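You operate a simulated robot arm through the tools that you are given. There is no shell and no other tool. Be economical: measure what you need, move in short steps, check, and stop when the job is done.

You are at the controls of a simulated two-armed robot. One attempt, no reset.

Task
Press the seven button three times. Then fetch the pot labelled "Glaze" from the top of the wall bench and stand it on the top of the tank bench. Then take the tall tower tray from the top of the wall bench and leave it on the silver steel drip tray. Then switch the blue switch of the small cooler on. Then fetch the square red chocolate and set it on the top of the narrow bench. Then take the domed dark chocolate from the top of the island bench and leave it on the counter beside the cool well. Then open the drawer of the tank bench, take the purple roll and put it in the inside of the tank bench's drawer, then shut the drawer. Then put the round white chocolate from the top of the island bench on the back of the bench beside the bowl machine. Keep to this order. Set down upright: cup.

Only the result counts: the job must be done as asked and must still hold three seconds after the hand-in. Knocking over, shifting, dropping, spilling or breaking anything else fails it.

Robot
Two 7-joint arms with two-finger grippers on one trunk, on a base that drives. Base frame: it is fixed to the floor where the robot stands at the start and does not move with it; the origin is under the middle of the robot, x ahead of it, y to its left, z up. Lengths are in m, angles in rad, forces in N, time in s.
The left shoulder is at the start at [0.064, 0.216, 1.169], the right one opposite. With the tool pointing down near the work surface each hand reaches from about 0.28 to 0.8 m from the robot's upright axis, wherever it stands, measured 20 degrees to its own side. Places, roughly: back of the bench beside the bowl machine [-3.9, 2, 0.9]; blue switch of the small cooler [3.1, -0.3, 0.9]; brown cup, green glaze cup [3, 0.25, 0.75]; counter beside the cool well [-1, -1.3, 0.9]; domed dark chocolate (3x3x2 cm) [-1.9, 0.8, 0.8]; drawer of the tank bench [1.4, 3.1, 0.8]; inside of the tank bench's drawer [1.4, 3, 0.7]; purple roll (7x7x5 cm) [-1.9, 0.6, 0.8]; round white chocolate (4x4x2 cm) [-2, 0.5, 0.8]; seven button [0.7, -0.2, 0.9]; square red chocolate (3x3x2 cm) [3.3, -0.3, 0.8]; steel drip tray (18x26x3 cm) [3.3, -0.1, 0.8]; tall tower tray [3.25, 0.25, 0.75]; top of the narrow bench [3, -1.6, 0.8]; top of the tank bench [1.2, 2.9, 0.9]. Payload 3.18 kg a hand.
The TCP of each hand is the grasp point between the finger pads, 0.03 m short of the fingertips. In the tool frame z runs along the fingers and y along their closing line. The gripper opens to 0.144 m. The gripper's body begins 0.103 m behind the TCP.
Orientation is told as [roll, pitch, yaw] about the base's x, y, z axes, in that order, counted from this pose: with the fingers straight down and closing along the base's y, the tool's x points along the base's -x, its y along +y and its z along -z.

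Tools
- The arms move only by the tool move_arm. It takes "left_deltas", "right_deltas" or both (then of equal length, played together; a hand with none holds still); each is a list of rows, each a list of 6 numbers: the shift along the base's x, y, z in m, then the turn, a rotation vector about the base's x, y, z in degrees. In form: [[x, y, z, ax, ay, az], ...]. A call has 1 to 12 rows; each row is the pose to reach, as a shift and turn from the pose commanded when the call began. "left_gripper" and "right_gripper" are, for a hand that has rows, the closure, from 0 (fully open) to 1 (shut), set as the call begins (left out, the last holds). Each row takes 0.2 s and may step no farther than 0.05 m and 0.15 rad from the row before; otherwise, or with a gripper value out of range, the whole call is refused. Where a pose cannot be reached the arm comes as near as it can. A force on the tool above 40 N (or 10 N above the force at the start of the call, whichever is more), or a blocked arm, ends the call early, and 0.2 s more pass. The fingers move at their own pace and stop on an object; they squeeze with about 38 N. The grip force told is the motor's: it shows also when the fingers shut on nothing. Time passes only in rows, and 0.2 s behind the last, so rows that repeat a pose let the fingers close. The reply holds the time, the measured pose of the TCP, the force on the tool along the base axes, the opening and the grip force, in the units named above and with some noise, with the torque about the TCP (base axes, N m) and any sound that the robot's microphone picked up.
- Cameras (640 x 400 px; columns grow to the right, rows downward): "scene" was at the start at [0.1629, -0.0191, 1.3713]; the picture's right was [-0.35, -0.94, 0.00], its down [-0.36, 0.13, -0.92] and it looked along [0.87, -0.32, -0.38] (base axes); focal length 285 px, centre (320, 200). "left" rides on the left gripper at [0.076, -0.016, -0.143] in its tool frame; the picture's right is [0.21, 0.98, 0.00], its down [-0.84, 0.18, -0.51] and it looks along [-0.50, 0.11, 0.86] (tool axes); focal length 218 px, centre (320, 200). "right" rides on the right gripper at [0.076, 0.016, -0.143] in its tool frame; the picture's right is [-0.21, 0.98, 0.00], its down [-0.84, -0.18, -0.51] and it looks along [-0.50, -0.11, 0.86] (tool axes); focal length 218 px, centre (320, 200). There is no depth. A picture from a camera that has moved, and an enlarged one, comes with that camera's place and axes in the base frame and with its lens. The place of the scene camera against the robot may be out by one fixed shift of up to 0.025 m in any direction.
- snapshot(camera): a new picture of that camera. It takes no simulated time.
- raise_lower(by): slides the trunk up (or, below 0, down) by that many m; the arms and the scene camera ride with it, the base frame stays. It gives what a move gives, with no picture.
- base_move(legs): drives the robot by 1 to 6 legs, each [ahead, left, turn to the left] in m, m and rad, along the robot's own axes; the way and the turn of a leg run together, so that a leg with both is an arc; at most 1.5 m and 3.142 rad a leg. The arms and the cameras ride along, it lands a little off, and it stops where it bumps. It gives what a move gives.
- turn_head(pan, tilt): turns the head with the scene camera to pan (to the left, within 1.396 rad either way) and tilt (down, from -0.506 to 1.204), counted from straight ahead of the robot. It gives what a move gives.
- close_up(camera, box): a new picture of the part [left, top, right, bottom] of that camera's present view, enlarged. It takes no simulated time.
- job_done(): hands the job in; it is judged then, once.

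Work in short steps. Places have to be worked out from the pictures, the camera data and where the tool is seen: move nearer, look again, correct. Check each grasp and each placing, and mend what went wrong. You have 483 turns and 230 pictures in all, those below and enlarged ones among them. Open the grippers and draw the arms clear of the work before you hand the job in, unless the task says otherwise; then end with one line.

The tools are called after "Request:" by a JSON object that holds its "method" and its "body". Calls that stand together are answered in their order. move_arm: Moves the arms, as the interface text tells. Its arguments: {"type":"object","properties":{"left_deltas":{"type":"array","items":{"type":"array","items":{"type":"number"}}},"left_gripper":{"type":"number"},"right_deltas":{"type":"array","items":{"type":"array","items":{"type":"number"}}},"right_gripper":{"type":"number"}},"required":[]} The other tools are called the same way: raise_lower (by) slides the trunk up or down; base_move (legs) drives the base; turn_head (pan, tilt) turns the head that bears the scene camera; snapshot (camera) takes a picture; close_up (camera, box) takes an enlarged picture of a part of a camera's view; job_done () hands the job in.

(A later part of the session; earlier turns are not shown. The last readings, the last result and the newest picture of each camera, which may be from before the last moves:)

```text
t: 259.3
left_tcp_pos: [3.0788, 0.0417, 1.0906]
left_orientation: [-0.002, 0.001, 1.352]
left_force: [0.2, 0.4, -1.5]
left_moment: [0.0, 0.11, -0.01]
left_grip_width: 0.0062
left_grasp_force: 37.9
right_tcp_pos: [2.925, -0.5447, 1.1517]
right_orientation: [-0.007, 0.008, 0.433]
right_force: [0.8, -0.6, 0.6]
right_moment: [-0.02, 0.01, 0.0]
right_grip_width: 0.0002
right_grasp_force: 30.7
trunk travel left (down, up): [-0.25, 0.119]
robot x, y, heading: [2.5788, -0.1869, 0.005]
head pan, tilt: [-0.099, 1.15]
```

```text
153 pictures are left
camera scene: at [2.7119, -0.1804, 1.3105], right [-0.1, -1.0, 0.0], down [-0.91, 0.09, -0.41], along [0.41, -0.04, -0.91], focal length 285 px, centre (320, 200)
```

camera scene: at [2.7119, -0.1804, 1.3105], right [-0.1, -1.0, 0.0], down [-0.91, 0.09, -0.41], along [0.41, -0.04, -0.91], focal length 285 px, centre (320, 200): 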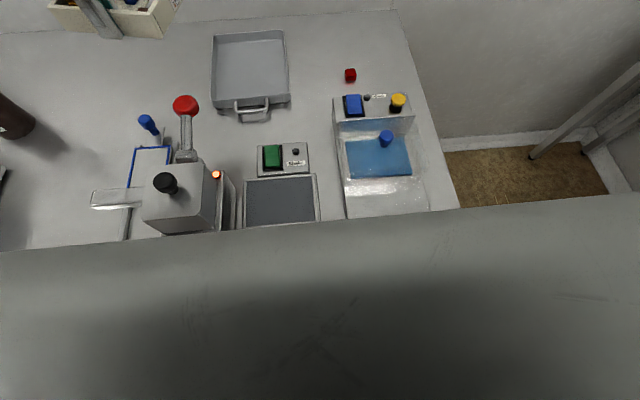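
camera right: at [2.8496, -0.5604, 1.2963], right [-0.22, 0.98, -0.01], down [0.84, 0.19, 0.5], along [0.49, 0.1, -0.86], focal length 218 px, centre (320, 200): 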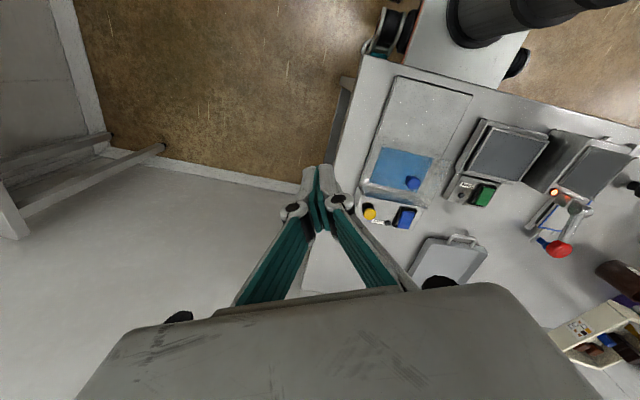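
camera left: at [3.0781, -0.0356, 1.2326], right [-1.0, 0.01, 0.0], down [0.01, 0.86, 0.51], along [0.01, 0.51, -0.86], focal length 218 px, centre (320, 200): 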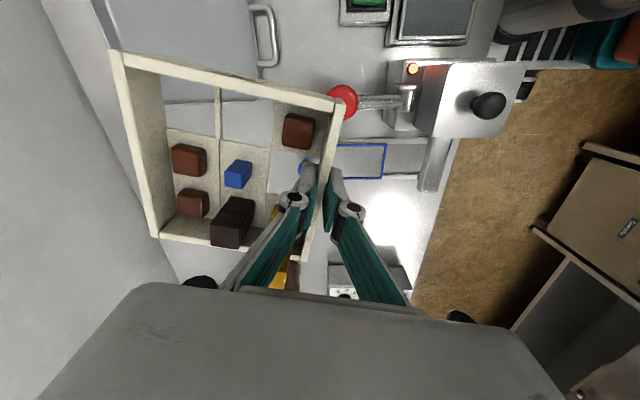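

The base's front wheel likely meets the bench's front leg. From here the drip tray is at forward 0.64, left 0.11; I try reaching with the arm: out over the drip tray first, high.

Request:
{"method": "move_arm", "body": {"left_deltas": [[0.03, -0.01, -0.01, 0, 0, 2], [0.06, -0.03, -0.02, 0, 0, 4], [0.09, -0.05, -0.03, 0, 0, 6], [0.11, -0.07, -0.04, 0, 0, 8], [0.125, -0.1, -0.06, 0, 0, 10], [0.135, -0.12, -0.08, 0, 0, 12.5]]}}

Request:
{"method": "snapshot", "body": {"camera": "scene"}}

```text
t: 260.7
left_tcp_pos: [3.2149, -0.0802, 1.0082]
left_orientation: [-0.001, -0.001, 1.571]
left_force: [1.3, 0.4, -2.4]
left_moment: [-0.03, 0.12, -0.01]
left_grip_width: 0.0061
left_grasp_force: 37.4
right_tcp_pos: [2.9247, -0.5453, 1.1531]
right_orientation: [-0.007, 0.006, 0.43]
right_force: [0.3, 0.1, -0.8]
right_moment: [0.0, -0.02, 0.02]
right_grip_width: 0.0003
right_grasp_force: 30.7
trunk travel left (down, up): [-0.25, 0.119]
robot x, y, heading: [2.5733, -0.1898, 0.005]
head pan, tilt: [-0.099, 1.15]
```

```text
152 pictures are left
camera scene: at [2.7123, -0.1806, 1.3104], right [-0.09, -1.0, 0.0], down [-0.91, 0.09, -0.41], along [0.41, -0.04, -0.91], focal length 285 px, centre (320, 200)
```

scene: 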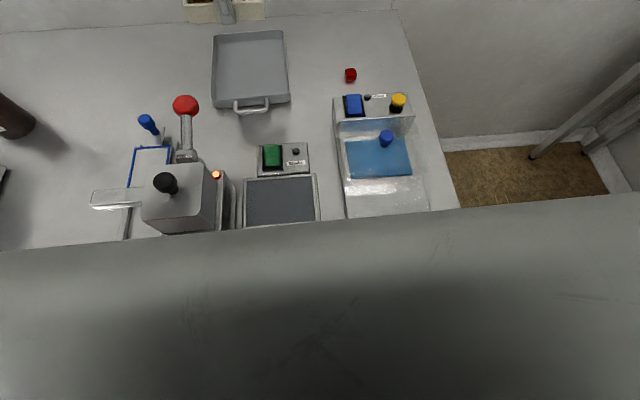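

Reached. I look from the hand and scene cameras to align with the drip tray.

Request:
{"method": "turn_head", "body": {"pan": 0.1, "tilt": 0.8}}

Request:
{"method": "snapshot", "body": {"camera": "scene"}}

Request:
{"method": "snapshot", "body": {"camera": "left"}}

```text
t: 261.5
left_tcp_pos: [3.2146, -0.0782, 1.0087]
left_orientation: [-0.001, 0.0, 1.572]
left_force: [-0.2, 0.4, -0.8]
left_moment: [0.0, 0.11, 0.0]
left_grip_width: 0.0062
left_grasp_force: 37.3
right_tcp_pos: [2.9252, -0.5454, 1.1525]
right_orientation: [-0.007, 0.008, 0.431]
right_force: [-0.1, 0.6, -0.4]
right_moment: [-0.03, 0.02, 0.01]
right_grip_width: 0.0
right_grasp_force: 30.8
trunk travel left (down, up): [-0.25, 0.119]
robot x, y, heading: [2.5741, -0.1877, 0.007]
head pan, tilt: [0.099, 0.799]
```

```text
151 pictures are left
camera scene: at [2.7329, -0.1664, 1.3352], right [0.1, -0.99, 0.0], down [-0.71, -0.07, -0.7], along [0.69, 0.07, -0.72], focal length 285 px, centre (320, 200)
```

scene: 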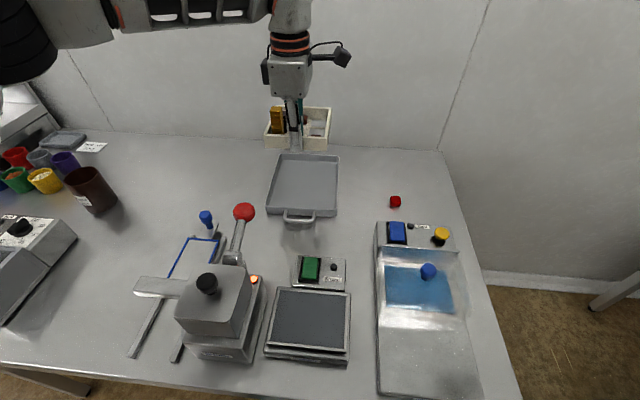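

```text
150 pictures are left
camera left: at [3.2306, -0.1553, 1.1521], right [-0.98, -0.21, 0.0], down [-0.18, 0.84, 0.51], along [-0.1, 0.5, -0.86], focal length 218 px, centre (320, 200)
```

left: 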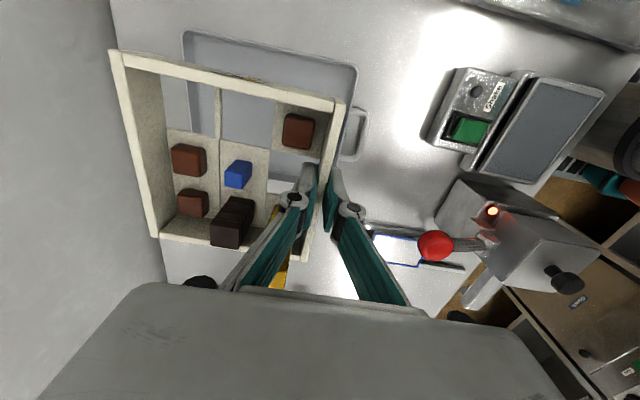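

Drip tray spans x 3.186–3.397, y -0.163–0.02. I aim TCP at (3.225, -0.073) and lower in steps.

Request:
{"method": "move_arm", "body": {"left_deltas": [[0.005, 0.003, -0.03, 0, 0, 0], [0.01, 0.005, -0.06, 0, 0, 0], [0.01, 0.005, -0.09, 0, 0, 0], [0.01, 0.005, -0.115, 0, 0, 0], [0.01, 0.005, -0.13, 0, 0, 0], [0.01, 0.005, -0.14, 0, 0, 0]]}}

Request:
{"method": "close_up", "body": {"camera": "scene", "box": [220, 100, 380, 240]}}

Request:
{"method": "snapshot", "body": {"camera": "left"}}

```text
t: 262.9
left_tcp_pos: [3.2242, -0.074, 0.8682]
left_orientation: [-0.003, 0.001, 1.571]
left_force: [-0.3, 0.1, -2.2]
left_moment: [-0.01, 0.08, -0.02]
left_grip_width: 0.0065
left_grasp_force: 37.8
right_tcp_pos: [2.9255, -0.546, 1.1528]
right_orientation: [-0.007, 0.007, 0.431]
right_force: [0.6, -0.8, -1.4]
right_moment: [-0.02, 0.03, 0.01]
right_grip_width: 0.0
right_grasp_force: 30.5
trunk travel left (down, up): [-0.25, 0.119]
robot x, y, heading: [2.578, -0.1896, 0.004]
head pan, tilt: [0.099, 0.799]
```

```text
2.86 times, centred on (300, 170) of scene
camera zoom: at [2.733, -0.1663, 1.3353], right [0.1, -0.99, 0.0], down [-0.71, -0.07, -0.7], along [0.69, 0.07, -0.72], focal length 815 px, centre (377, 286)
```

zoom: 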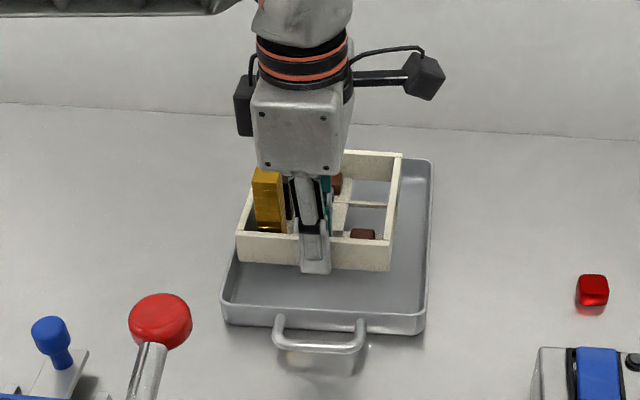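

```text
148 pictures are left
camera left: at [3.2408, -0.1501, 1.0116], right [-0.98, -0.21, 0.0], down [-0.18, 0.84, 0.51], along [-0.1, 0.5, -0.86], focal length 218 px, centre (320, 200)
```

left: 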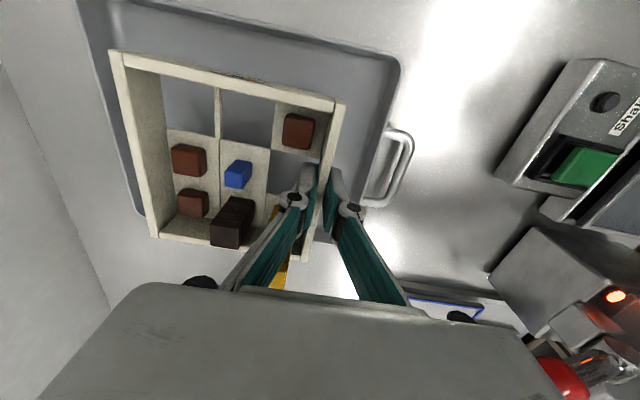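

Drip centre is y≈-0.079, tray centre -0.071; I shift 8 mm right and lower the remaining height in small steps.

Request:
{"method": "move_arm", "body": {"left_deltas": [[0.0, -0.008, -0.005, 0, 0, 0], [0.0, -0.008, -0.015, 0, 0, 0], [0.0, -0.008, -0.022, 0, 0, 0], [0.0, -0.008, -0.027, 0, 0, 0], [0.0, -0.008, -0.031, 0, 0, 0], [0.0, -0.008, -0.035, 0, 0, 0]]}}

Request:
{"method": "snapshot", "body": {"camera": "left"}}

```text
t: 264.3
left_tcp_pos: [3.2244, -0.0813, 0.8341]
left_orientation: [-0.003, 0.001, 1.57]
left_force: [0.0, 0.0, -1.1]
left_moment: [0.02, -0.01, 0.0]
left_grip_width: 0.0061
left_grasp_force: 37.6
right_tcp_pos: [2.9254, -0.5458, 1.1533]
right_orientation: [-0.007, 0.006, 0.432]
right_force: [-0.3, 0.1, -1.0]
right_moment: [-0.03, -0.01, 0.03]
right_grip_width: 0.0002
right_grasp_force: 30.6
trunk travel left (down, up): [-0.25, 0.119]
robot x, y, heading: [2.5765, -0.1869, -0.001]
head pan, tilt: [0.099, 0.799]
```

```text
147 pictures are left
camera left: at [3.2402, -0.1577, 0.9777], right [-0.98, -0.21, 0.0], down [-0.18, 0.84, 0.51], along [-0.1, 0.5, -0.86], focal length 218 px, centre (320, 200)
```

left: 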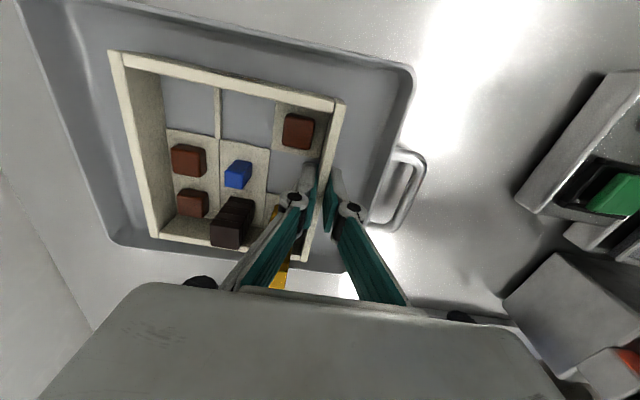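

The tray sits inside the drip tray; the holding moment dropped, so it is just touching. I lower 2 mm more.

Request:
{"method": "move_arm", "body": {"left_deltas": [[0, 0, -0.002, 0, 0, 0], [0, 0, -0.003, 0, 0, 0]]}}

```text
t: 264.9
left_tcp_pos: [3.2249, -0.0824, 0.8331]
left_orientation: [-0.006, -0.001, 1.57]
left_force: [-1.1, 2.0, 11.0]
left_moment: [0.54, 0.05, 0.06]
left_grip_width: 0.0064
left_grasp_force: 37.2
right_tcp_pos: [2.9236, -0.5456, 1.1544]
right_orientation: [-0.005, 0.005, 0.43]
right_force: [-0.3, -0.6, 0.0]
right_moment: [0.01, 0.0, -0.02]
right_grip_width: 0.0
right_grasp_force: 30.5
trunk travel left (down, up): [-0.25, 0.119]
robot x, y, heading: [2.5711, -0.1871, 0.003]
head pan, tilt: [0.099, 0.799]
```

Contact, centred with ~2 cm gaps on both sides. I open the gripper slightly to release, then check.

Request:
{"method": "move_arm", "body": {"left_deltas": [[0, 0, 0.001, 0, 0, 0], [0, 0, 0.001, 0, 0, 0]], "left_gripper": 0.75}}

Request:
{"method": "snapshot", "body": {"camera": "left"}}

Request:
{"method": "close_up", "body": {"camera": "scene", "box": [220, 100, 380, 240]}}

```text
t: 265.5
left_tcp_pos: [3.2243, -0.0829, 0.834]
left_orientation: [-0.004, 0.0, 1.571]
left_force: [1.1, -1.1, 9.1]
left_moment: [0.02, -0.11, 0.01]
left_grip_width: 0.0346
left_grasp_force: 0.1
right_tcp_pos: [2.9234, -0.5462, 1.1534]
right_orientation: [-0.007, 0.004, 0.432]
right_force: [0.0, 0.2, -0.6]
right_moment: [-0.04, -0.01, -0.01]
right_grip_width: 0.0003
right_grasp_force: 30.4
trunk travel left (down, up): [-0.25, 0.119]
robot x, y, heading: [2.5737, -0.1847, 0.005]
head pan, tilt: [0.099, 0.799]
```

```text
146 pictures are left
camera left: at [3.2399, -0.1583, 0.9765], right [-0.98, -0.21, 0.0], down [-0.18, 0.84, 0.51], along [-0.1, 0.5, -0.86], focal length 218 px, centre (320, 200)
```

left: 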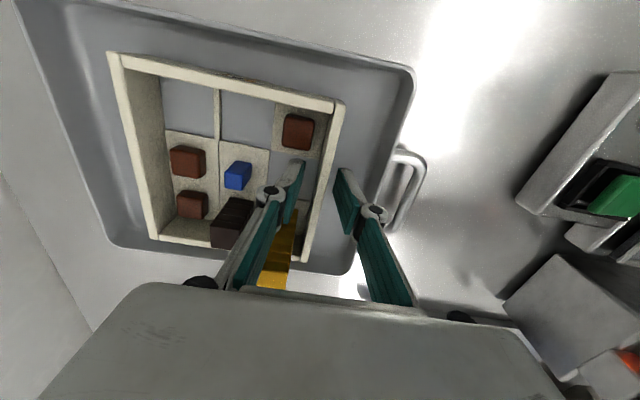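

```text
2.86 times, centred on (300, 170) of scene
camera zoom: at [2.7317, -0.1665, 1.3355], right [0.1, -0.99, 0.0], down [-0.71, -0.07, -0.7], along [0.69, 0.07, -0.72], focal length 815 px, centre (377, 286)
```

zoom: 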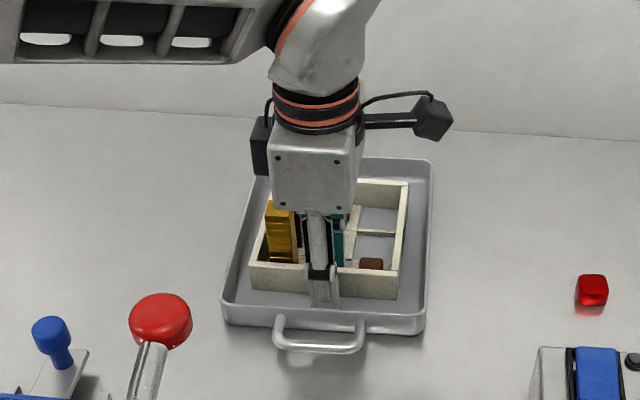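

Released and flat in the drip tray. I lift the hand straight up and back.

Request:
{"method": "move_arm", "body": {"left_deltas": [[0, 0, 0.03, 0, 0, 0], [0, 0, 0.07, 0, 0, 0], [0, 0, 0.11, 0, 0, 0], [0, 0, 0.15, 0, 0, 0], [-0.02, 0.01, 0.19, 0, 0, 0], [-0.05, 0.02, 0.22, 0, 0, 0], [-0.09, 0.04, 0.25, 0, 0, -8], [-0.13, 0.06, 0.26, 0, 0, -16], [-0.17, 0.08, 0.27, 0, 0, -24], [-0.21, 0.1, 0.28, 0, 0, -32], [-0.25, 0.12, 0.28, 0, 0, -40], [-0.28, 0.14, 0.28, 0, 0, -48]]}}

Request:
{"method": "snapshot", "body": {"camera": "scene"}}

```text
refused: row 7 steps farther than a row can; nothing moved
```

```text
144 pictures are left
camera scene: at [2.7317, -0.1665, 1.3355], right [0.1, -0.99, 0.0], down [-0.71, -0.07, -0.7], along [0.69, 0.07, -0.72], focal length 285 px, centre (320, 200)
```

scene: 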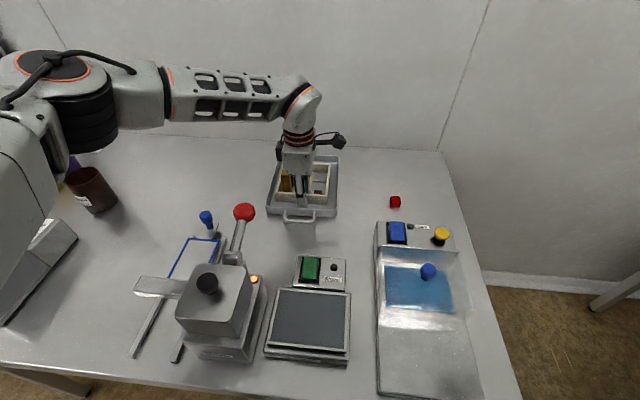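

One row was too long; I repeat it with shorter steps.

Request:
{"method": "move_arm", "body": {"left_deltas": [[0, 0, 0.03, 0, 0, 0], [0, 0, 0.07, 0, 0, 0], [0, 0, 0.11, 0, 0, 0], [0, 0, 0.15, 0, 0, 0], [-0.02, 0.01, 0.18, 0, 0, 0], [-0.05, 0.02, 0.21, 0, 0, -5], [-0.08, 0.03, 0.23, 0, 0, -11], [-0.11, 0.045, 0.25, 0, 0, -18], [-0.15, 0.06, 0.26, 0, 0, -25], [-0.19, 0.08, 0.26, 0, 0, -32], [-0.23, 0.1, 0.26, 0, 0, -39], [-0.27, 0.12, 0.26, 0, 0, -46]]}}

Request:
{"method": "snapshot", "body": {"camera": "scene"}}

```text
t: 268.1
left_tcp_pos: [2.9545, 0.0383, 1.0919]
left_orientation: [-0.004, 0.001, 0.765]
left_force: [0.3, 0.6, -0.7]
left_moment: [-0.03, -0.04, 0.01]
left_grip_width: 0.0359
left_grasp_force: 0.0
right_tcp_pos: [2.9251, -0.546, 1.1537]
right_orientation: [-0.009, 0.008, 0.432]
right_force: [0.4, 1.0, -0.8]
right_moment: [-0.03, -0.01, 0.01]
right_grip_width: 0.0
right_grasp_force: 31.2
trunk travel left (down, up): [-0.25, 0.119]
robot x, y, heading: [2.5753, -0.1913, -0.003]
head pan, tilt: [0.099, 0.799]
```

```text
143 pictures are left
camera scene: at [2.7318, -0.1653, 1.3355], right [0.1, -0.99, 0.0], down [-0.71, -0.08, -0.7], along [0.69, 0.07, -0.72], focal length 285 px, centre (320, 200)
```

scene: 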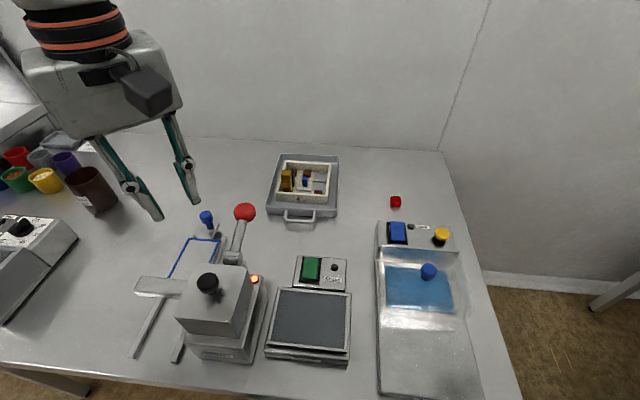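

Tray in place. Now the small cooler's blue switch; I enlarge it.

Request:
{"method": "close_up", "body": {"camera": "scene", "box": [360, 180, 480, 300]}}

Request:
{"method": "snapshot", "body": {"camera": "right"}}

```text
3.33 times, centred on (420, 240) of scene
camera zoom: at [2.7318, -0.1653, 1.3355], right [0.1, -0.99, 0.0], down [-0.71, -0.08, -0.7], along [0.69, 0.07, -0.72], focal length 951 px, centre (-13, 67)
```

zoom: 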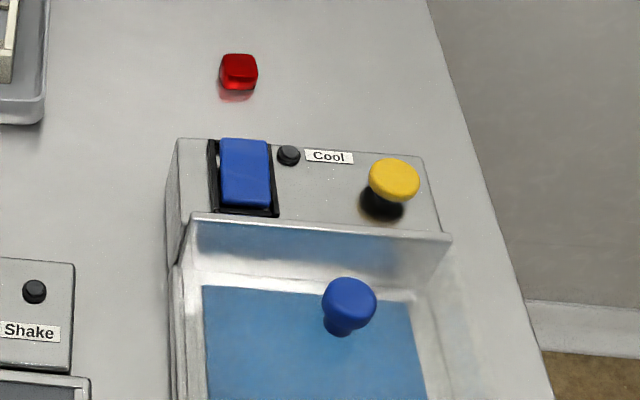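

```text
141 pictures are left
camera right: at [2.8486, -0.5593, 1.297], right [-0.22, 0.98, -0.01], down [0.84, 0.19, 0.5], along [0.49, 0.1, -0.86], focal length 218 px, centre (320, 200)
```

right: 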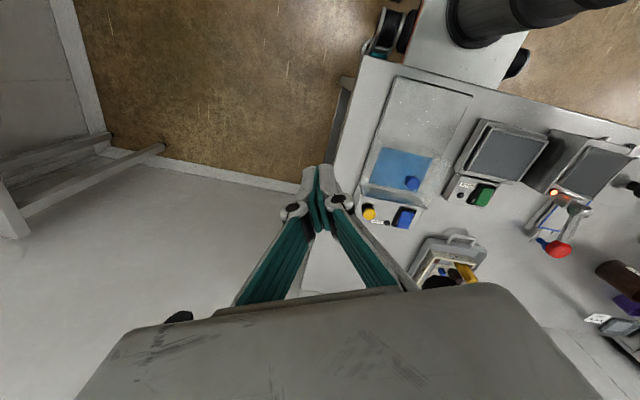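

The rocker's far end stands proud, so pressing the far end should switch it on. I bring the closed right hand above it with more yaw.

Request:
{"method": "move_arm", "body": {"right_deltas": [[0, 0.03, 0, 0, 0, 8], [0.01, 0.06, 0, 0, 0, 16], [0.03, 0.09, 0, 0, 0, 24], [0.05, 0.12, 0, 0, 0, 32], [0.08, 0.15, -0.01, 0, 0, 40], [0.11, 0.18, -0.03, 0, 0, 48], [0.135, 0.21, -0.05, 0, 0, 50], [0.15, 0.235, -0.07, 0, 0, 50], [0.15, 0.235, -0.07, 0, 0, 50]], "right_gripper": 1}}

Request:
{"method": "snapshot", "body": {"camera": "right"}}

```text
t: 270.1
left_tcp_pos: [2.957, 0.0371, 1.0933]
left_orientation: [-0.002, 0.0, 0.766]
left_force: [1.0, 0.7, -0.3]
left_moment: [-0.01, 0.05, -0.03]
left_grip_width: 0.0362
left_grasp_force: 0.0
right_tcp_pos: [3.0621, -0.3394, 1.0843]
right_orientation: [-0.006, 0.005, 1.298]
right_force: [0.4, 0.6, 1.0]
right_moment: [-0.01, 0.04, -0.02]
right_grip_width: 0.0002
right_grasp_force: 31.0
right hand out of reach, approached as far as the arm can: row 7, 8, 9
trunk travel left (down, up): [-0.25, 0.119]
robot x, y, heading: [2.575, -0.1854, 0.01]
head pan, tilt: [0.099, 0.799]
```

```text
140 pictures are left
camera right: at [3.0254, -0.4057, 1.2277], right [-0.89, 0.46, -0.01], down [0.4, 0.77, 0.51], along [0.24, 0.45, -0.86], focal length 218 px, centre (320, 200)
```

right: 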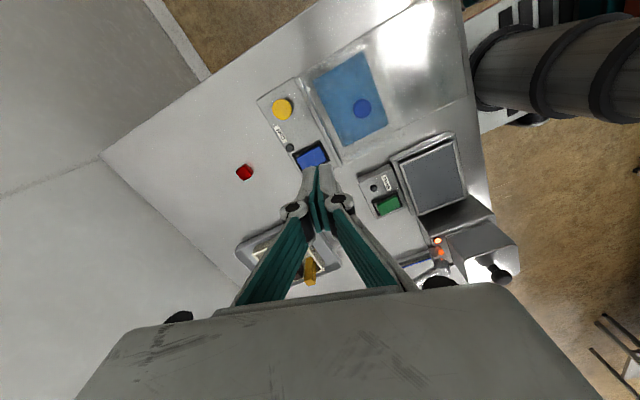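

The reach falls 3 cm short on this bearing, so I shift the base left 0.12 m, which suits the right arm.

Request:
{"method": "base_move", "body": {"legs": [[0, 0.12, 0]]}}

Request:
{"method": "move_arm", "body": {"right_deltas": [[0.01, -0.03, 0, 0, 0, -5], [0.02, -0.06, 0, 0, 0, -10], [0.03, -0.085, -0.01, 0, 0, -10], [0.04, -0.088, -0.04, 0, 0, -10], [0.045, -0.088, -0.07, 0, 0, -10], [0.045, -0.088, -0.07, 0, 0, -10]]}}

Request:
{"method": "snapshot", "body": {"camera": "right"}}

```text
t: 271.8
left_tcp_pos: [2.9552, 0.156, 1.0931]
left_orientation: [-0.002, 0.001, 0.768]
left_force: [0.2, 0.7, -0.1]
left_moment: [-0.03, -0.02, 0.04]
left_grip_width: 0.036
left_grasp_force: 0.1
right_tcp_pos: [3.0605, -0.2188, 1.0858]
right_orientation: [-0.007, 0.003, 1.299]
right_force: [0.4, -0.3, 0.8]
right_moment: [-0.03, 0.0, 0.01]
right_grip_width: 0.0
right_grasp_force: 30.8
trunk travel left (down, up): [-0.25, 0.119]
robot x, y, heading: [2.5772, -0.0736, 0.004]
head pan, tilt: [0.099, 0.799]
```

```text
t: 273.2
left_tcp_pos: [2.9541, 0.1555, 1.0929]
left_orientation: [-0.003, 0.0, 0.768]
left_force: [0.1, 0.2, 0.5]
left_moment: [-0.01, -0.02, 0.03]
left_grip_width: 0.0358
left_grasp_force: 0.0
right_tcp_pos: [3.1058, -0.3095, 1.016]
right_orientation: [-0.007, 0.002, 1.124]
right_force: [-0.5, 0.5, -0.2]
right_moment: [-0.01, 0.02, 0.0]
right_grip_width: 0.0
right_grasp_force: 30.5
trunk travel left (down, up): [-0.25, 0.119]
robot x, y, heading: [2.5757, -0.0705, 0.008]
head pan, tilt: [0.099, 0.799]
```

```text
139 pictures are left
camera right: at [3.0573, -0.3683, 1.1589], right [-0.79, 0.61, -0.01], down [0.52, 0.69, 0.51], along [0.31, 0.4, -0.86], focal length 218 px, centre (320, 200)
```

right: 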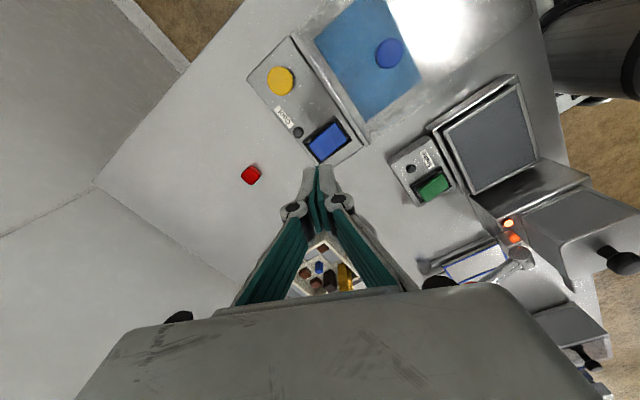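

I enlarge the switch to judge its tilt and ends.

Request:
{"method": "close_up", "body": {"camera": "right", "box": [270, 90, 390, 190]}}

Request:
{"method": "snapshot", "body": {"camera": "scene"}}

```text
4.00 times, centred on (330, 140) of right
camera zoom: at [3.0573, -0.3683, 1.1589], right [-0.79, 0.61, -0.01], down [0.52, 0.69, 0.51], along [0.31, 0.4, -0.86], focal length 873 px, centre (280, 440)
```

zoom: 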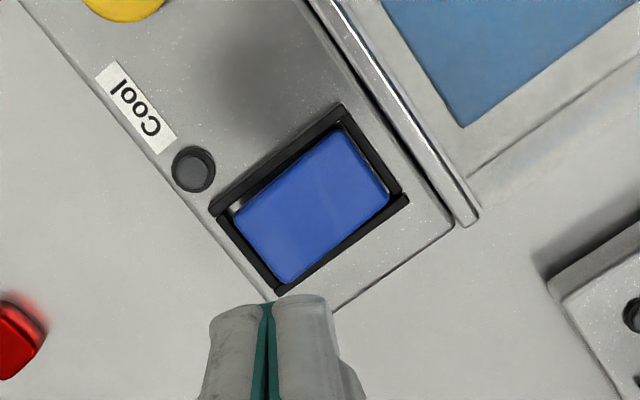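

```text
137 pictures are left
camera scene: at [2.7317, -0.0469, 1.3354], right [0.1, -0.99, 0.0], down [-0.71, -0.08, -0.7], along [0.69, 0.07, -0.72], focal length 285 px, centre (320, 200)
```

scene: 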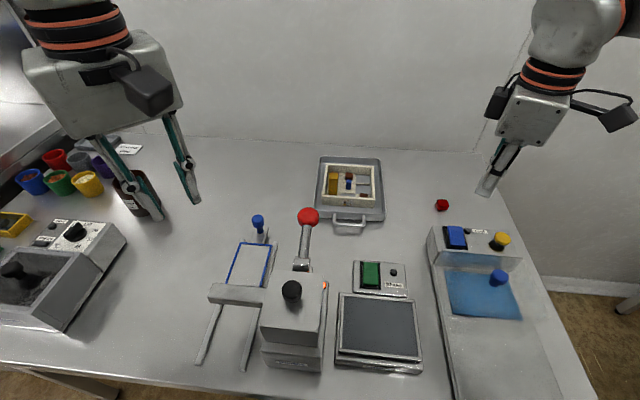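

Rocker spans x 3.07–3.12 at y≈-0.305. I press near the far end at (3.110, -0.304), descending carefully.

Request:
{"method": "move_arm", "body": {"right_deltas": [[0.004, 0.005, -0.04, 0, 0, 0], [0.004, 0.005, -0.065, 0, 0, 0], [0.004, 0.005, -0.075, 0, 0, 0], [0.004, 0.005, -0.08, 0, 0, 0]]}}

Request:
{"method": "close_up", "body": {"camera": "right", "box": [240, 70, 400, 200]}}

Request:
{"method": "close_up", "body": {"camera": "scene", "box": [400, 140, 560, 280]}}

```text
t: 274.2
left_tcp_pos: [2.9544, 0.1562, 1.0929]
left_orientation: [-0.003, 0.0, 0.769]
left_force: [-0.3, 0.0, 0.3]
left_moment: [-0.01, 0.02, -0.02]
left_grip_width: 0.0358
left_grasp_force: 0.1
right_tcp_pos: [3.1097, -0.3028, 0.9358]
right_orientation: [-0.007, 0.003, 1.123]
right_force: [-0.1, 0.1, -1.6]
right_moment: [-0.03, -0.04, 0.01]
right_grip_width: 0.0
right_grasp_force: 31.0
trunk travel left (down, up): [-0.25, 0.119]
robot x, y, heading: [2.575, -0.0696, 0.011]
head pan, tilt: [0.099, 0.799]
```

```text
3.08 times, centred on (320, 135) of right
camera zoom: at [3.0617, -0.3629, 1.0784], right [-0.79, 0.61, -0.01], down [0.52, 0.69, 0.51], along [0.31, 0.4, -0.86], focal length 672 px, centre (320, 400)
```

zoom: 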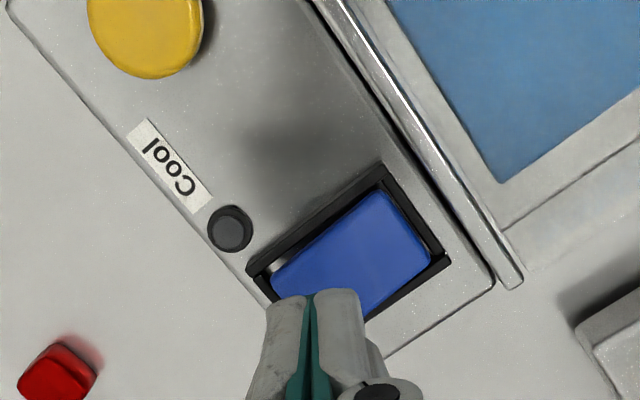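

```text
2.86 times, centred on (480, 210) of scene
camera zoom: at [2.7319, -0.0473, 1.3354], right [0.1, -0.99, 0.0], down [-0.71, -0.07, -0.7], along [0.69, 0.07, -0.72], focal length 815 px, centre (-137, 171)
```

zoom: 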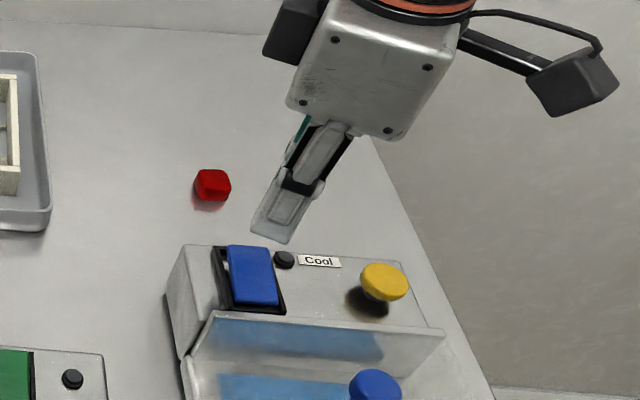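

Parallax gives frame z≈0.867 and rocker x 3.072–3.126, y≈-0.300. I adjust and press down stepwise at (3.114, -0.300).

Request:
{"method": "move_arm", "body": {"right_deltas": [[0.004, 0.003, -0.015, 0, 0, 0], [0.004, 0.003, -0.022, 0, 0, 0], [0.004, 0.003, -0.028, 0, 0, 0], [0.004, 0.003, -0.033, 0, 0, 0], [0.004, 0.003, -0.037, 0, 0, 0]]}}

Request:
{"method": "close_up", "body": {"camera": "scene", "box": [400, 140, 560, 280]}}

```text
t: 275.4
left_tcp_pos: [2.9547, 0.1561, 1.0938]
left_orientation: [-0.005, 0.0, 0.767]
left_force: [-0.1, 0.9, 0.7]
left_moment: [0.01, 0.01, 0.03]
left_grip_width: 0.0359
left_grasp_force: 0.1
right_tcp_pos: [3.115, -0.2984, 0.9009]
right_orientation: [-0.011, 0.0, 1.124]
right_force: [3.8, -1.9, 12.9]
right_moment: [-0.18, 0.03, 0.06]
right_grip_width: 0.0002
right_grasp_force: 30.4
trunk travel left (down, up): [-0.25, 0.119]
robot x, y, heading: [2.5775, -0.0673, 0.007]
head pan, tilt: [0.099, 0.799]
```

```text
2.86 times, centred on (480, 210) of scene
camera zoom: at [2.7316, -0.0472, 1.3357], right [0.1, -0.99, 0.0], down [-0.71, -0.08, -0.7], along [0.69, 0.07, -0.72], focal length 815 px, centre (-137, 171)
```

zoom: 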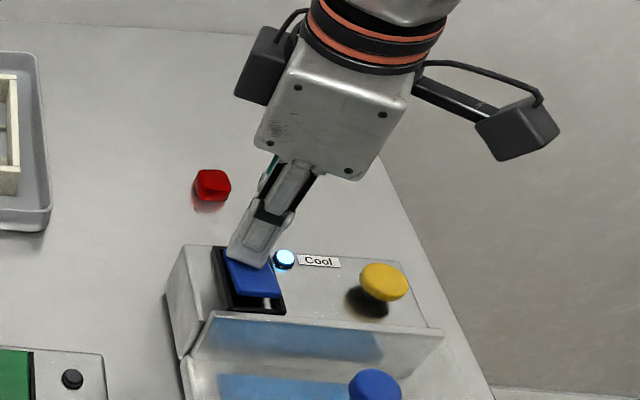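

The lamp by "Cool" lit: the switch is on. I lift off and move above the red chocolate at about (3.25, -0.315), opening the gripper partway.

Request:
{"method": "move_arm", "body": {"right_deltas": [[0, 0, 0.03, 0, 0, 0], [0, 0, 0.07, 0, 0, 0], [0.02, 0, 0.1, 0, 0, 6], [0.05, -0.005, 0.1, 0, 0, 13], [0.08, -0.01, 0.1, 0, 0, 20], [0.1, -0.015, 0.1, 0, 0, 25.6], [0.125, -0.017, 0.09, 0, 0, 25.6], [0.125, -0.017, 0.07, 0, 0, 25.6]], "right_gripper": 0.5}}

Request:
{"method": "snapshot", "body": {"camera": "right"}}

Request:
{"method": "close_up", "body": {"camera": "scene", "box": [400, 140, 560, 280]}}

```text
t: 277.2
left_tcp_pos: [2.955, 0.1561, 1.0911]
left_orientation: [-0.001, 0.001, 0.769]
left_force: [-0.3, -1.1, 0.8]
left_moment: [0.02, -0.05, 0.01]
left_grip_width: 0.036
left_grasp_force: 0.0
right_tcp_pos: [3.2173, -0.3327, 0.9704]
right_orientation: [-0.009, 0.002, 1.571]
right_force: [-0.8, -0.8, -0.7]
right_moment: [-0.05, -0.01, -0.01]
right_grip_width: 0.072
right_grasp_force: 0.0
right hand out of reach, approached as far as the arm can: row 6, 7, 8
trunk travel left (down, up): [-0.25, 0.119]
robot x, y, heading: [2.5736, -0.0668, 0.007]
head pan, tilt: [0.099, 0.799]
```

```text
133 pictures are left
camera right: at [3.2006, -0.407, 1.1141], right [-0.98, 0.21, -0.01], down [0.17, 0.84, 0.51], along [0.11, 0.5, -0.86], focal length 218 px, centre (320, 200)
```

right: 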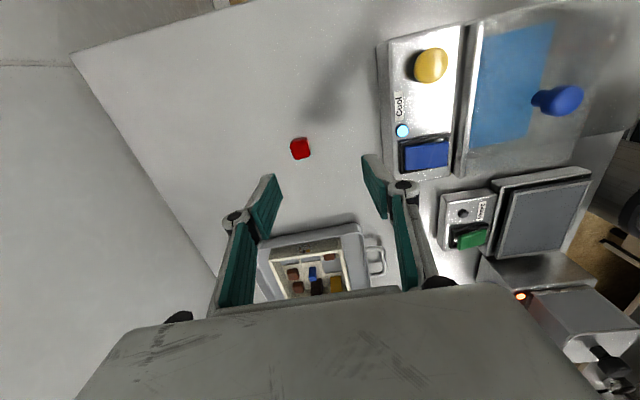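

```text
2.86 times, centred on (480, 210) of scene
camera zoom: at [2.7321, -0.0473, 1.3353], right [0.1, -0.99, 0.0], down [-0.71, -0.07, -0.7], along [0.69, 0.07, -0.72], focal length 815 px, centre (-137, 171)
```

zoom: 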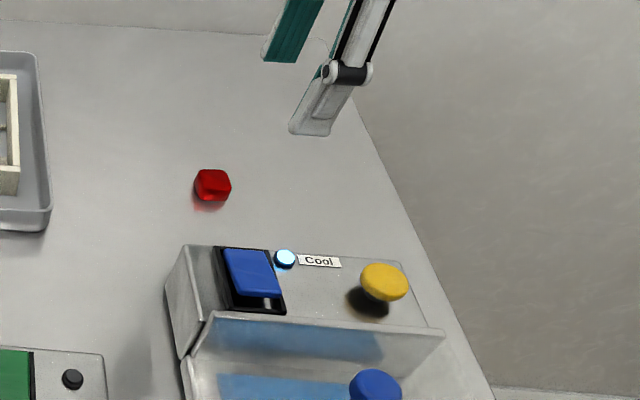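

Chocolate at (3.250, -0.320). I try to reach over it while descending to z≈0.88.

Request:
{"method": "move_arm", "body": {"right_deltas": [[0.01, 0.004, -0.03, 0, 0, 0], [0.02, 0.008, -0.06, 0, 0, 0], [0.033, 0.013, -0.085, 0, 0, 0], [0.033, 0.013, -0.085, 0, 0, 0]]}}

Request:
{"method": "snapshot", "body": {"camera": "right"}}

```text
t: 278.2
left_tcp_pos: [2.9558, 0.1558, 1.0936]
left_orientation: [-0.001, 0.0, 0.767]
left_force: [0.0, 0.7, 0.2]
left_moment: [0.03, -0.01, 0.0]
left_grip_width: 0.036
left_grasp_force: 0.1
right_tcp_pos: [3.21, -0.3477, 0.9041]
right_orientation: [-0.008, 0.0, 1.572]
right_force: [0.6, 0.1, 0.0]
right_moment: [-0.01, 0.03, 0.0]
right_grip_width: 0.0721
right_grasp_force: 0.2
right hand out of reach, approached as far as the arm can: row 1, 2, 3, 4
trunk travel left (down, up): [-0.25, 0.119]
robot x, y, heading: [2.5758, -0.0686, 0.006]
head pan, tilt: [0.099, 0.799]
```

```text
131 pictures are left
camera right: at [3.193, -0.4227, 1.0469], right [-0.98, 0.21, -0.01], down [0.18, 0.84, 0.51], along [0.11, 0.49, -0.86], focal length 218 px, centre (320, 200)
```

right: 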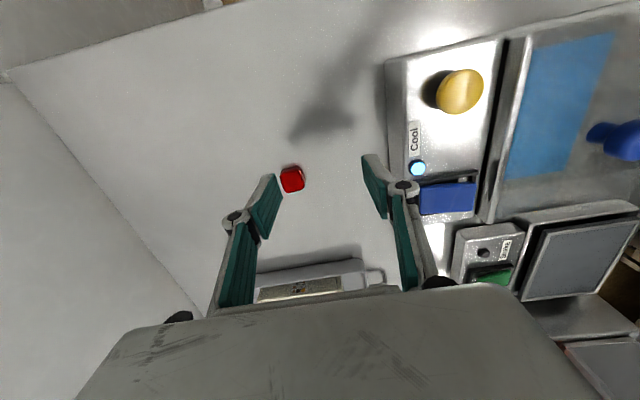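

The arm is at its full radius. I nudge the base forward 5 cm instead (the hand is well above everything there).

Request:
{"method": "base_move", "body": {"legs": [[0.05, 0, 0]]}}

```text
t: 279.1
left_tcp_pos: [2.9746, 0.1546, 1.093]
left_orientation: [-0.002, -0.001, 0.763]
left_force: [-0.4, -0.3, 0.5]
left_moment: [0.03, -0.04, 0.01]
left_grip_width: 0.0363
left_grasp_force: 0.1
right_tcp_pos: [3.2301, -0.3498, 0.9047]
right_orientation: [-0.009, 0.002, 1.565]
right_force: [-0.2, 0.3, 0.0]
right_moment: [0.0, -0.02, -0.04]
right_grip_width: 0.0721
right_grasp_force: 0.0
trunk travel left (down, up): [-0.25, 0.119]
robot x, y, heading: [2.5926, -0.0686, -0.002]
head pan, tilt: [0.099, 0.799]
stopped in leg 1: the robot was blocked; the commanded pose is now the measured one
```

Blocked at x 2.593. I try the remaining reach now with a slight forward tilt of the fingers (10°).

Request:
{"method": "move_arm", "body": {"right_deltas": [[0.005, 0.008, 0.0, 0, -4, 0], [0.01, 0.016, 0.0, 0, -8, 0], [0.015, 0.024, -0.01, 0, -10, 0], [0.02, 0.03, -0.03, 0, -10, 0], [0.02, 0.03, -0.03, 0, -10, 0]]}}

Request:
{"method": "snapshot", "body": {"camera": "right"}}

```text
t: 280.3
left_tcp_pos: [2.9754, 0.1557, 1.0924]
left_orientation: [-0.002, 0.0, 0.764]
left_force: [1.0, 0.0, -0.3]
left_moment: [0.04, 0.03, 0.01]
left_grip_width: 0.0361
left_grasp_force: 0.0
right_tcp_pos: [3.2404, -0.3268, 0.8787]
right_orientation: [-0.186, -0.001, 1.564]
right_force: [-0.2, 0.3, -0.6]
right_moment: [0.01, -0.01, 0.01]
right_grip_width: 0.0721
right_grasp_force: 0.0
right hand out of reach, approached as far as the arm can: row 4, 5
trunk travel left (down, up): [-0.25, 0.119]
robot x, y, heading: [2.5962, -0.0693, -0.001]
head pan, tilt: [0.099, 0.799]
```

```text
130 pictures are left
camera right: at [3.1984, -0.4022, 1.0163], right [-0.96, 0.21, -0.18], down [0.09, 0.84, 0.53], along [0.27, 0.5, -0.83], focal length 218 px, centre (320, 200)
```

right: 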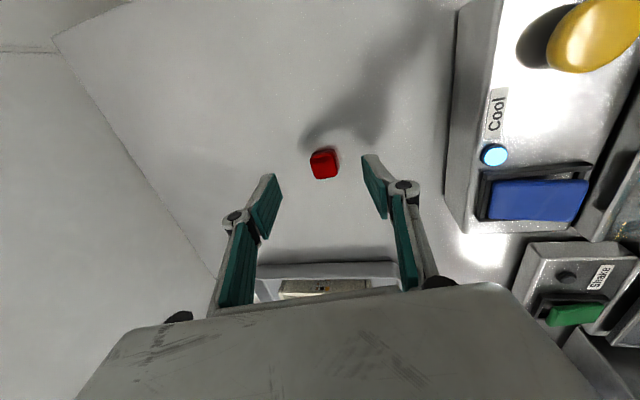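

Chocolate centre (3.250, -0.323). I go down to TCP z≈0.835 so the tips straddle it.

Request:
{"method": "move_arm", "body": {"right_deltas": [[0.002, 0.002, -0.015, 0, -2, 0], [0.004, 0.004, -0.03, 0, -3, 0], [0.005, 0.004, -0.04, 0, -4, 0], [0.005, 0.004, -0.044, 0, -4, 0]]}}

Request:
{"method": "snapshot", "body": {"camera": "right"}}

Request:
{"method": "close_up", "body": {"camera": "scene", "box": [400, 120, 560, 260]}}

```text
t: 281.3
left_tcp_pos: [2.9758, 0.1552, 1.0925]
left_orientation: [-0.002, -0.002, 0.766]
left_force: [-0.9, 0.1, 0.0]
left_moment: [-0.02, 0.0, -0.01]
left_grip_width: 0.0359
left_grasp_force: 0.0
right_tcp_pos: [3.2377, -0.3331, 0.8445]
right_orientation: [-0.252, 0.0, 1.566]
right_force: [0.4, 0.3, -0.8]
right_moment: [0.01, -0.01, 0.02]
right_grip_width: 0.0719
right_grasp_force: 0.0
right hand out of reach, approached as far as the arm can: row 1, 2, 3, 4
trunk travel left (down, up): [-0.25, 0.119]
robot x, y, heading: [2.5946, -0.0676, -0.002]
head pan, tilt: [0.099, 0.799]
```

```text
129 pictures are left
camera right: at [3.1848, -0.4079, 0.9789], right [-0.95, 0.21, -0.25], down [0.05, 0.84, 0.54], along [0.32, 0.49, -0.81], focal length 218 px, centre (320, 200)
```

right: 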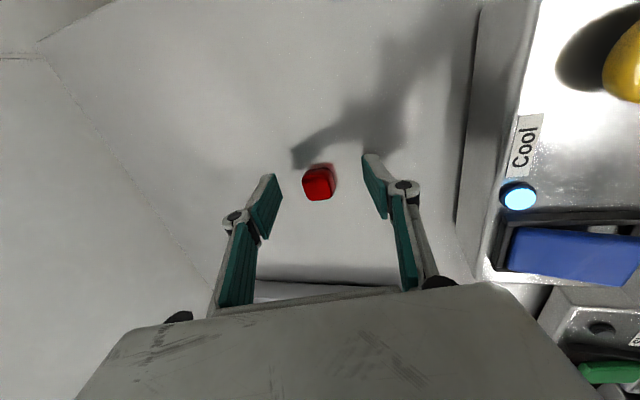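

```text
2.86 times, centred on (480, 190) of scene
camera zoom: at [2.7513, -0.0464, 1.3354], right [0.1, -0.99, 0.0], down [-0.71, -0.07, -0.7], along [0.69, 0.07, -0.72], focal length 815 px, centre (-137, 229)
```

zoom: 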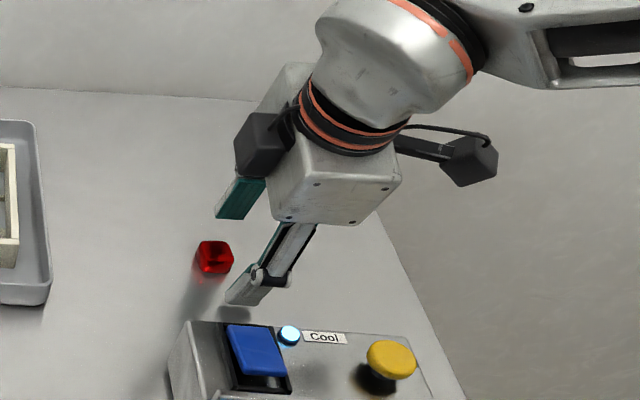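

Still about 1 cm short. Lowering the trunk brings the shoulder level with the wrist and adds reach; I raise both hands 0.1 m, then lower the trunk 0.1 m.

Request:
{"method": "move_arm", "body": {"right_deltas": [[0, 0, 0.03, 0, 0, 0], [-0.005, 0, 0.06, 0, 0, 0], [-0.01, 0, 0.09, 0, 0, 0], [-0.015, 0, 0.1, 0, 0, 0]], "left_deltas": [[0, 0, 0.03, 0, 0, 0], [-0.02, 0, 0.06, 0, 0, 0], [-0.04, 0, 0.09, 0, 0, 0], [-0.05, 0, 0.1, 0, 0, 0]]}}

Request:
{"method": "raise_lower", "body": {"by": -0.1}}

Request:
{"method": "snapshot", "body": {"camera": "right"}}

```text
t: 282.3
left_tcp_pos: [2.9253, 0.1548, 1.1925]
left_orientation: [-0.002, 0.001, 0.763]
left_force: [-0.4, -0.1, 0.0]
left_moment: [-0.01, -0.04, 0.04]
left_grip_width: 0.0362
left_grasp_force: 0.1
right_tcp_pos: [3.2208, -0.3325, 0.9446]
right_orientation: [-0.253, 0.003, 1.565]
right_force: [-0.3, -0.4, -0.1]
right_moment: [0.02, 0.03, 0.02]
right_grip_width: 0.072
right_grasp_force: 0.0
trunk travel left (down, up): [-0.25, 0.119]
robot x, y, heading: [2.5956, -0.0701, -0.001]
head pan, tilt: [0.099, 0.799]
```

```text
t: 283.6
left_tcp_pos: [2.9238, 0.1554, 1.0935]
left_orientation: [-0.003, 0.0, 0.761]
left_force: [0.0, 0.2, 0.4]
left_moment: [0.01, -0.04, -0.03]
left_grip_width: 0.036
left_grasp_force: 0.1
right_tcp_pos: [3.2206, -0.3324, 0.8464]
right_orientation: [-0.259, 0.0, 1.566]
right_force: [-0.1, 0.8, 0.9]
right_moment: [0.01, 0.03, -0.01]
right_grip_width: 0.0718
right_grasp_force: 0.1
trunk travel left (down, up): [-0.15, 0.219]
robot x, y, heading: [2.596, -0.0665, 0.002]
head pan, tilt: [0.099, 0.799]
```

```text
127 pictures are left
camera right: at [3.1692, -0.4068, 0.9803], right [-0.94, 0.21, -0.25], down [0.05, 0.84, 0.54], along [0.32, 0.49, -0.81], focal length 218 px, centre (320, 200)
```

right: 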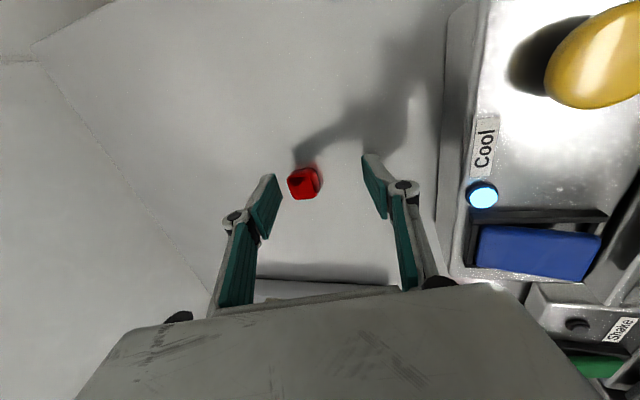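

Now I move onto it: +18 mm x, +7 mm y, then down 14 mm.

Request:
{"method": "move_arm", "body": {"right_deltas": [[0.01, 0.004, 0, 0, 0, 0], [0.018, 0.007, 0, 0, 0, 0], [0.018, 0.007, -0.006, 0, 0, 0], [0.018, 0.007, -0.013, 0, 0, 0]]}}

Request:
{"method": "snapshot", "body": {"camera": "right"}}

```text
t: 284.6
left_tcp_pos: [2.9234, 0.1552, 1.0926]
left_orientation: [-0.005, -0.001, 0.763]
left_force: [0.2, 0.4, 0.6]
left_moment: [0.0, 0.0, 0.0]
left_grip_width: 0.0358
left_grasp_force: 0.0
right_tcp_pos: [3.2367, -0.3255, 0.8342]
right_orientation: [-0.256, 0.001, 1.565]
right_force: [-11.2, -3.7, 18.9]
right_moment: [-0.08, 1.05, 0.1]
right_grip_width: 0.0813
right_grasp_force: 5.7
trunk travel left (down, up): [-0.15, 0.219]
robot x, y, heading: [2.5951, -0.0669, -0.005]
head pan, tilt: [0.099, 0.799]
```

```text
126 pictures are left
camera right: at [3.1856, -0.3999, 0.969], right [-0.94, 0.22, -0.25], down [0.05, 0.84, 0.54], along [0.32, 0.49, -0.81], focal length 218 px, centre (320, 200)
```

right: 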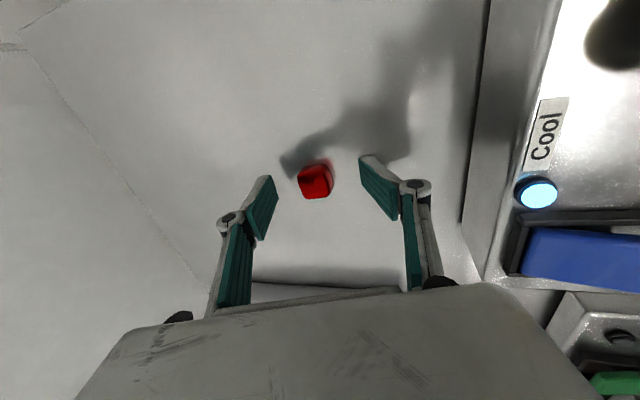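

The near finger touched the bench due to the tilt. I lift 8 mm and reduce the tilt.

Request:
{"method": "move_arm", "body": {"right_deltas": [[0.0, 0, 0.006, 0, 0, 0], [0.003, 0, 0.01, 0, 5, 0], [0.006, 0, 0.01, 0, 10, 0], [0.007, 0, 0.008, 0, 13, 0], [0.007, 0, 0.004, 0, 14, 0]]}}

Request:
{"method": "snapshot", "body": {"camera": "right"}}

```text
t: 285.8
left_tcp_pos: [2.9252, 0.156, 1.0927]
left_orientation: [-0.002, -0.001, 0.764]
left_force: [0.2, 0.5, 0.2]
left_moment: [-0.01, 0.01, 0.03]
left_grip_width: 0.036
left_grasp_force: 0.0
right_tcp_pos: [3.2457, -0.3241, 0.8353]
right_orientation: [-0.007, 0.001, 1.566]
right_force: [0.9, -0.2, 0.4]
right_moment: [0.01, -0.02, 0.01]
right_grip_width: 0.0721
right_grasp_force: 0.1
trunk travel left (down, up): [-0.15, 0.219]
robot x, y, heading: [2.5972, -0.0676, -0.006]
head pan, tilt: [0.099, 0.799]
```

```text
125 pictures are left
camera right: at [3.2287, -0.3996, 0.978], right [-0.98, 0.21, -0.01], down [0.18, 0.84, 0.51], along [0.11, 0.49, -0.86], focal length 218 px, centre (320, 200)
```

right: 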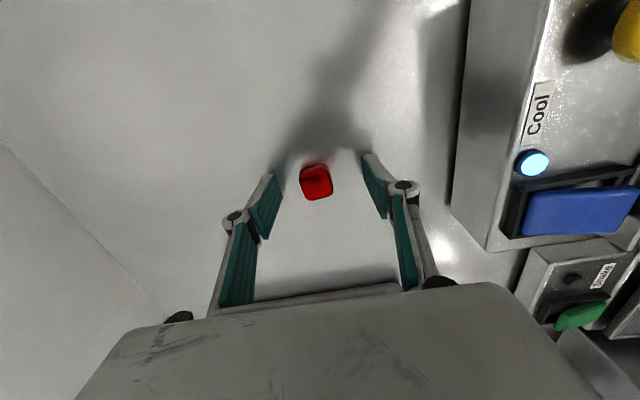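

Vertical and centred now. I lower 3 mm and close.

Request:
{"method": "move_arm", "body": {"right_deltas": [[0.002, -0.001, -0.003, 0, 0, 0]]}}

Request:
{"method": "move_arm", "body": {"right_deltas": [[0, 0, 0, 0, 0, 0], [0, 0, 0, 0, 0, 0], [0, 0, 0, 0, 0, 0]], "right_gripper": 1}}

Request:
{"method": "move_arm", "body": {"right_deltas": [[0, 0, 0.02, 0, 0, 0], [-0.01, 0, 0.05, 0, 0, 0], [-0.02, 0, 0.09, 0, 0, 0]]}}

Request:
{"method": "snapshot", "body": {"camera": "right"}}

```text
t: 286.2
left_tcp_pos: [2.9256, 0.1546, 1.0915]
left_orientation: [-0.002, 0.001, 0.764]
left_force: [0.5, -0.2, 0.0]
left_moment: [0.01, 0.01, 0.01]
left_grip_width: 0.0359
left_grasp_force: 0.0
right_tcp_pos: [3.2496, -0.3262, 0.8322]
right_orientation: [-0.009, 0.001, 1.563]
right_force: [-0.4, 0.1, 0.4]
right_moment: [0.03, 0.01, 0.02]
right_grip_width: 0.0721
right_grasp_force: 0.1
trunk travel left (down, up): [-0.15, 0.219]
robot x, y, heading: [2.5958, -0.0639, -0.0]
head pan, tilt: [0.099, 0.799]
```

```text
t: 287.0
left_tcp_pos: [2.925, 0.1546, 1.0934]
left_orientation: [-0.003, 0.002, 0.762]
left_force: [0.5, 0.9, 0.3]
left_moment: [0.0, -0.01, 0.0]
left_grip_width: 0.0358
left_grasp_force: 0.0
right_tcp_pos: [3.2489, -0.3253, 0.8318]
right_orientation: [-0.01, 0.001, 1.565]
right_force: [-1.0, 0.2, -0.4]
right_moment: [0.03, 0.0, -0.02]
right_grip_width: 0.025
right_grasp_force: 37.7
trunk travel left (down, up): [-0.15, 0.219]
robot x, y, heading: [2.5937, -0.0673, 0.004]
head pan, tilt: [0.099, 0.799]
```

```text
t: 287.8
left_tcp_pos: [2.9247, 0.1563, 1.0931]
left_orientation: [-0.003, 0.001, 0.765]
left_force: [-0.2, -0.1, -0.8]
left_moment: [-0.03, -0.03, 0.01]
left_grip_width: 0.036
left_grasp_force: 0.0
right_tcp_pos: [3.2268, -0.3271, 0.9227]
right_orientation: [-0.009, 0.004, 1.567]
right_force: [-0.6, 1.1, 0.1]
right_moment: [0.0, 0.01, -0.03]
right_grip_width: 0.0244
right_grasp_force: 38.1
trunk travel left (down, up): [-0.15, 0.219]
robot x, y, heading: [2.5927, -0.0663, -0.0]
head pan, tilt: [0.099, 0.799]
```

```text
124 pictures are left
camera right: at [3.2093, -0.401, 1.0662], right [-0.98, 0.21, -0.01], down [0.18, 0.84, 0.51], along [0.12, 0.49, -0.86], focal length 218 px, centre (320, 200)
```

right: 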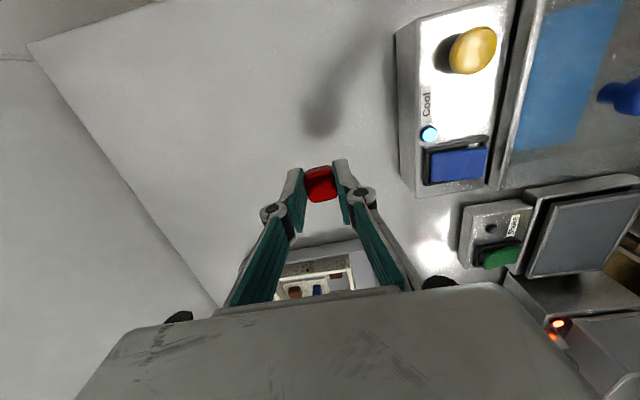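

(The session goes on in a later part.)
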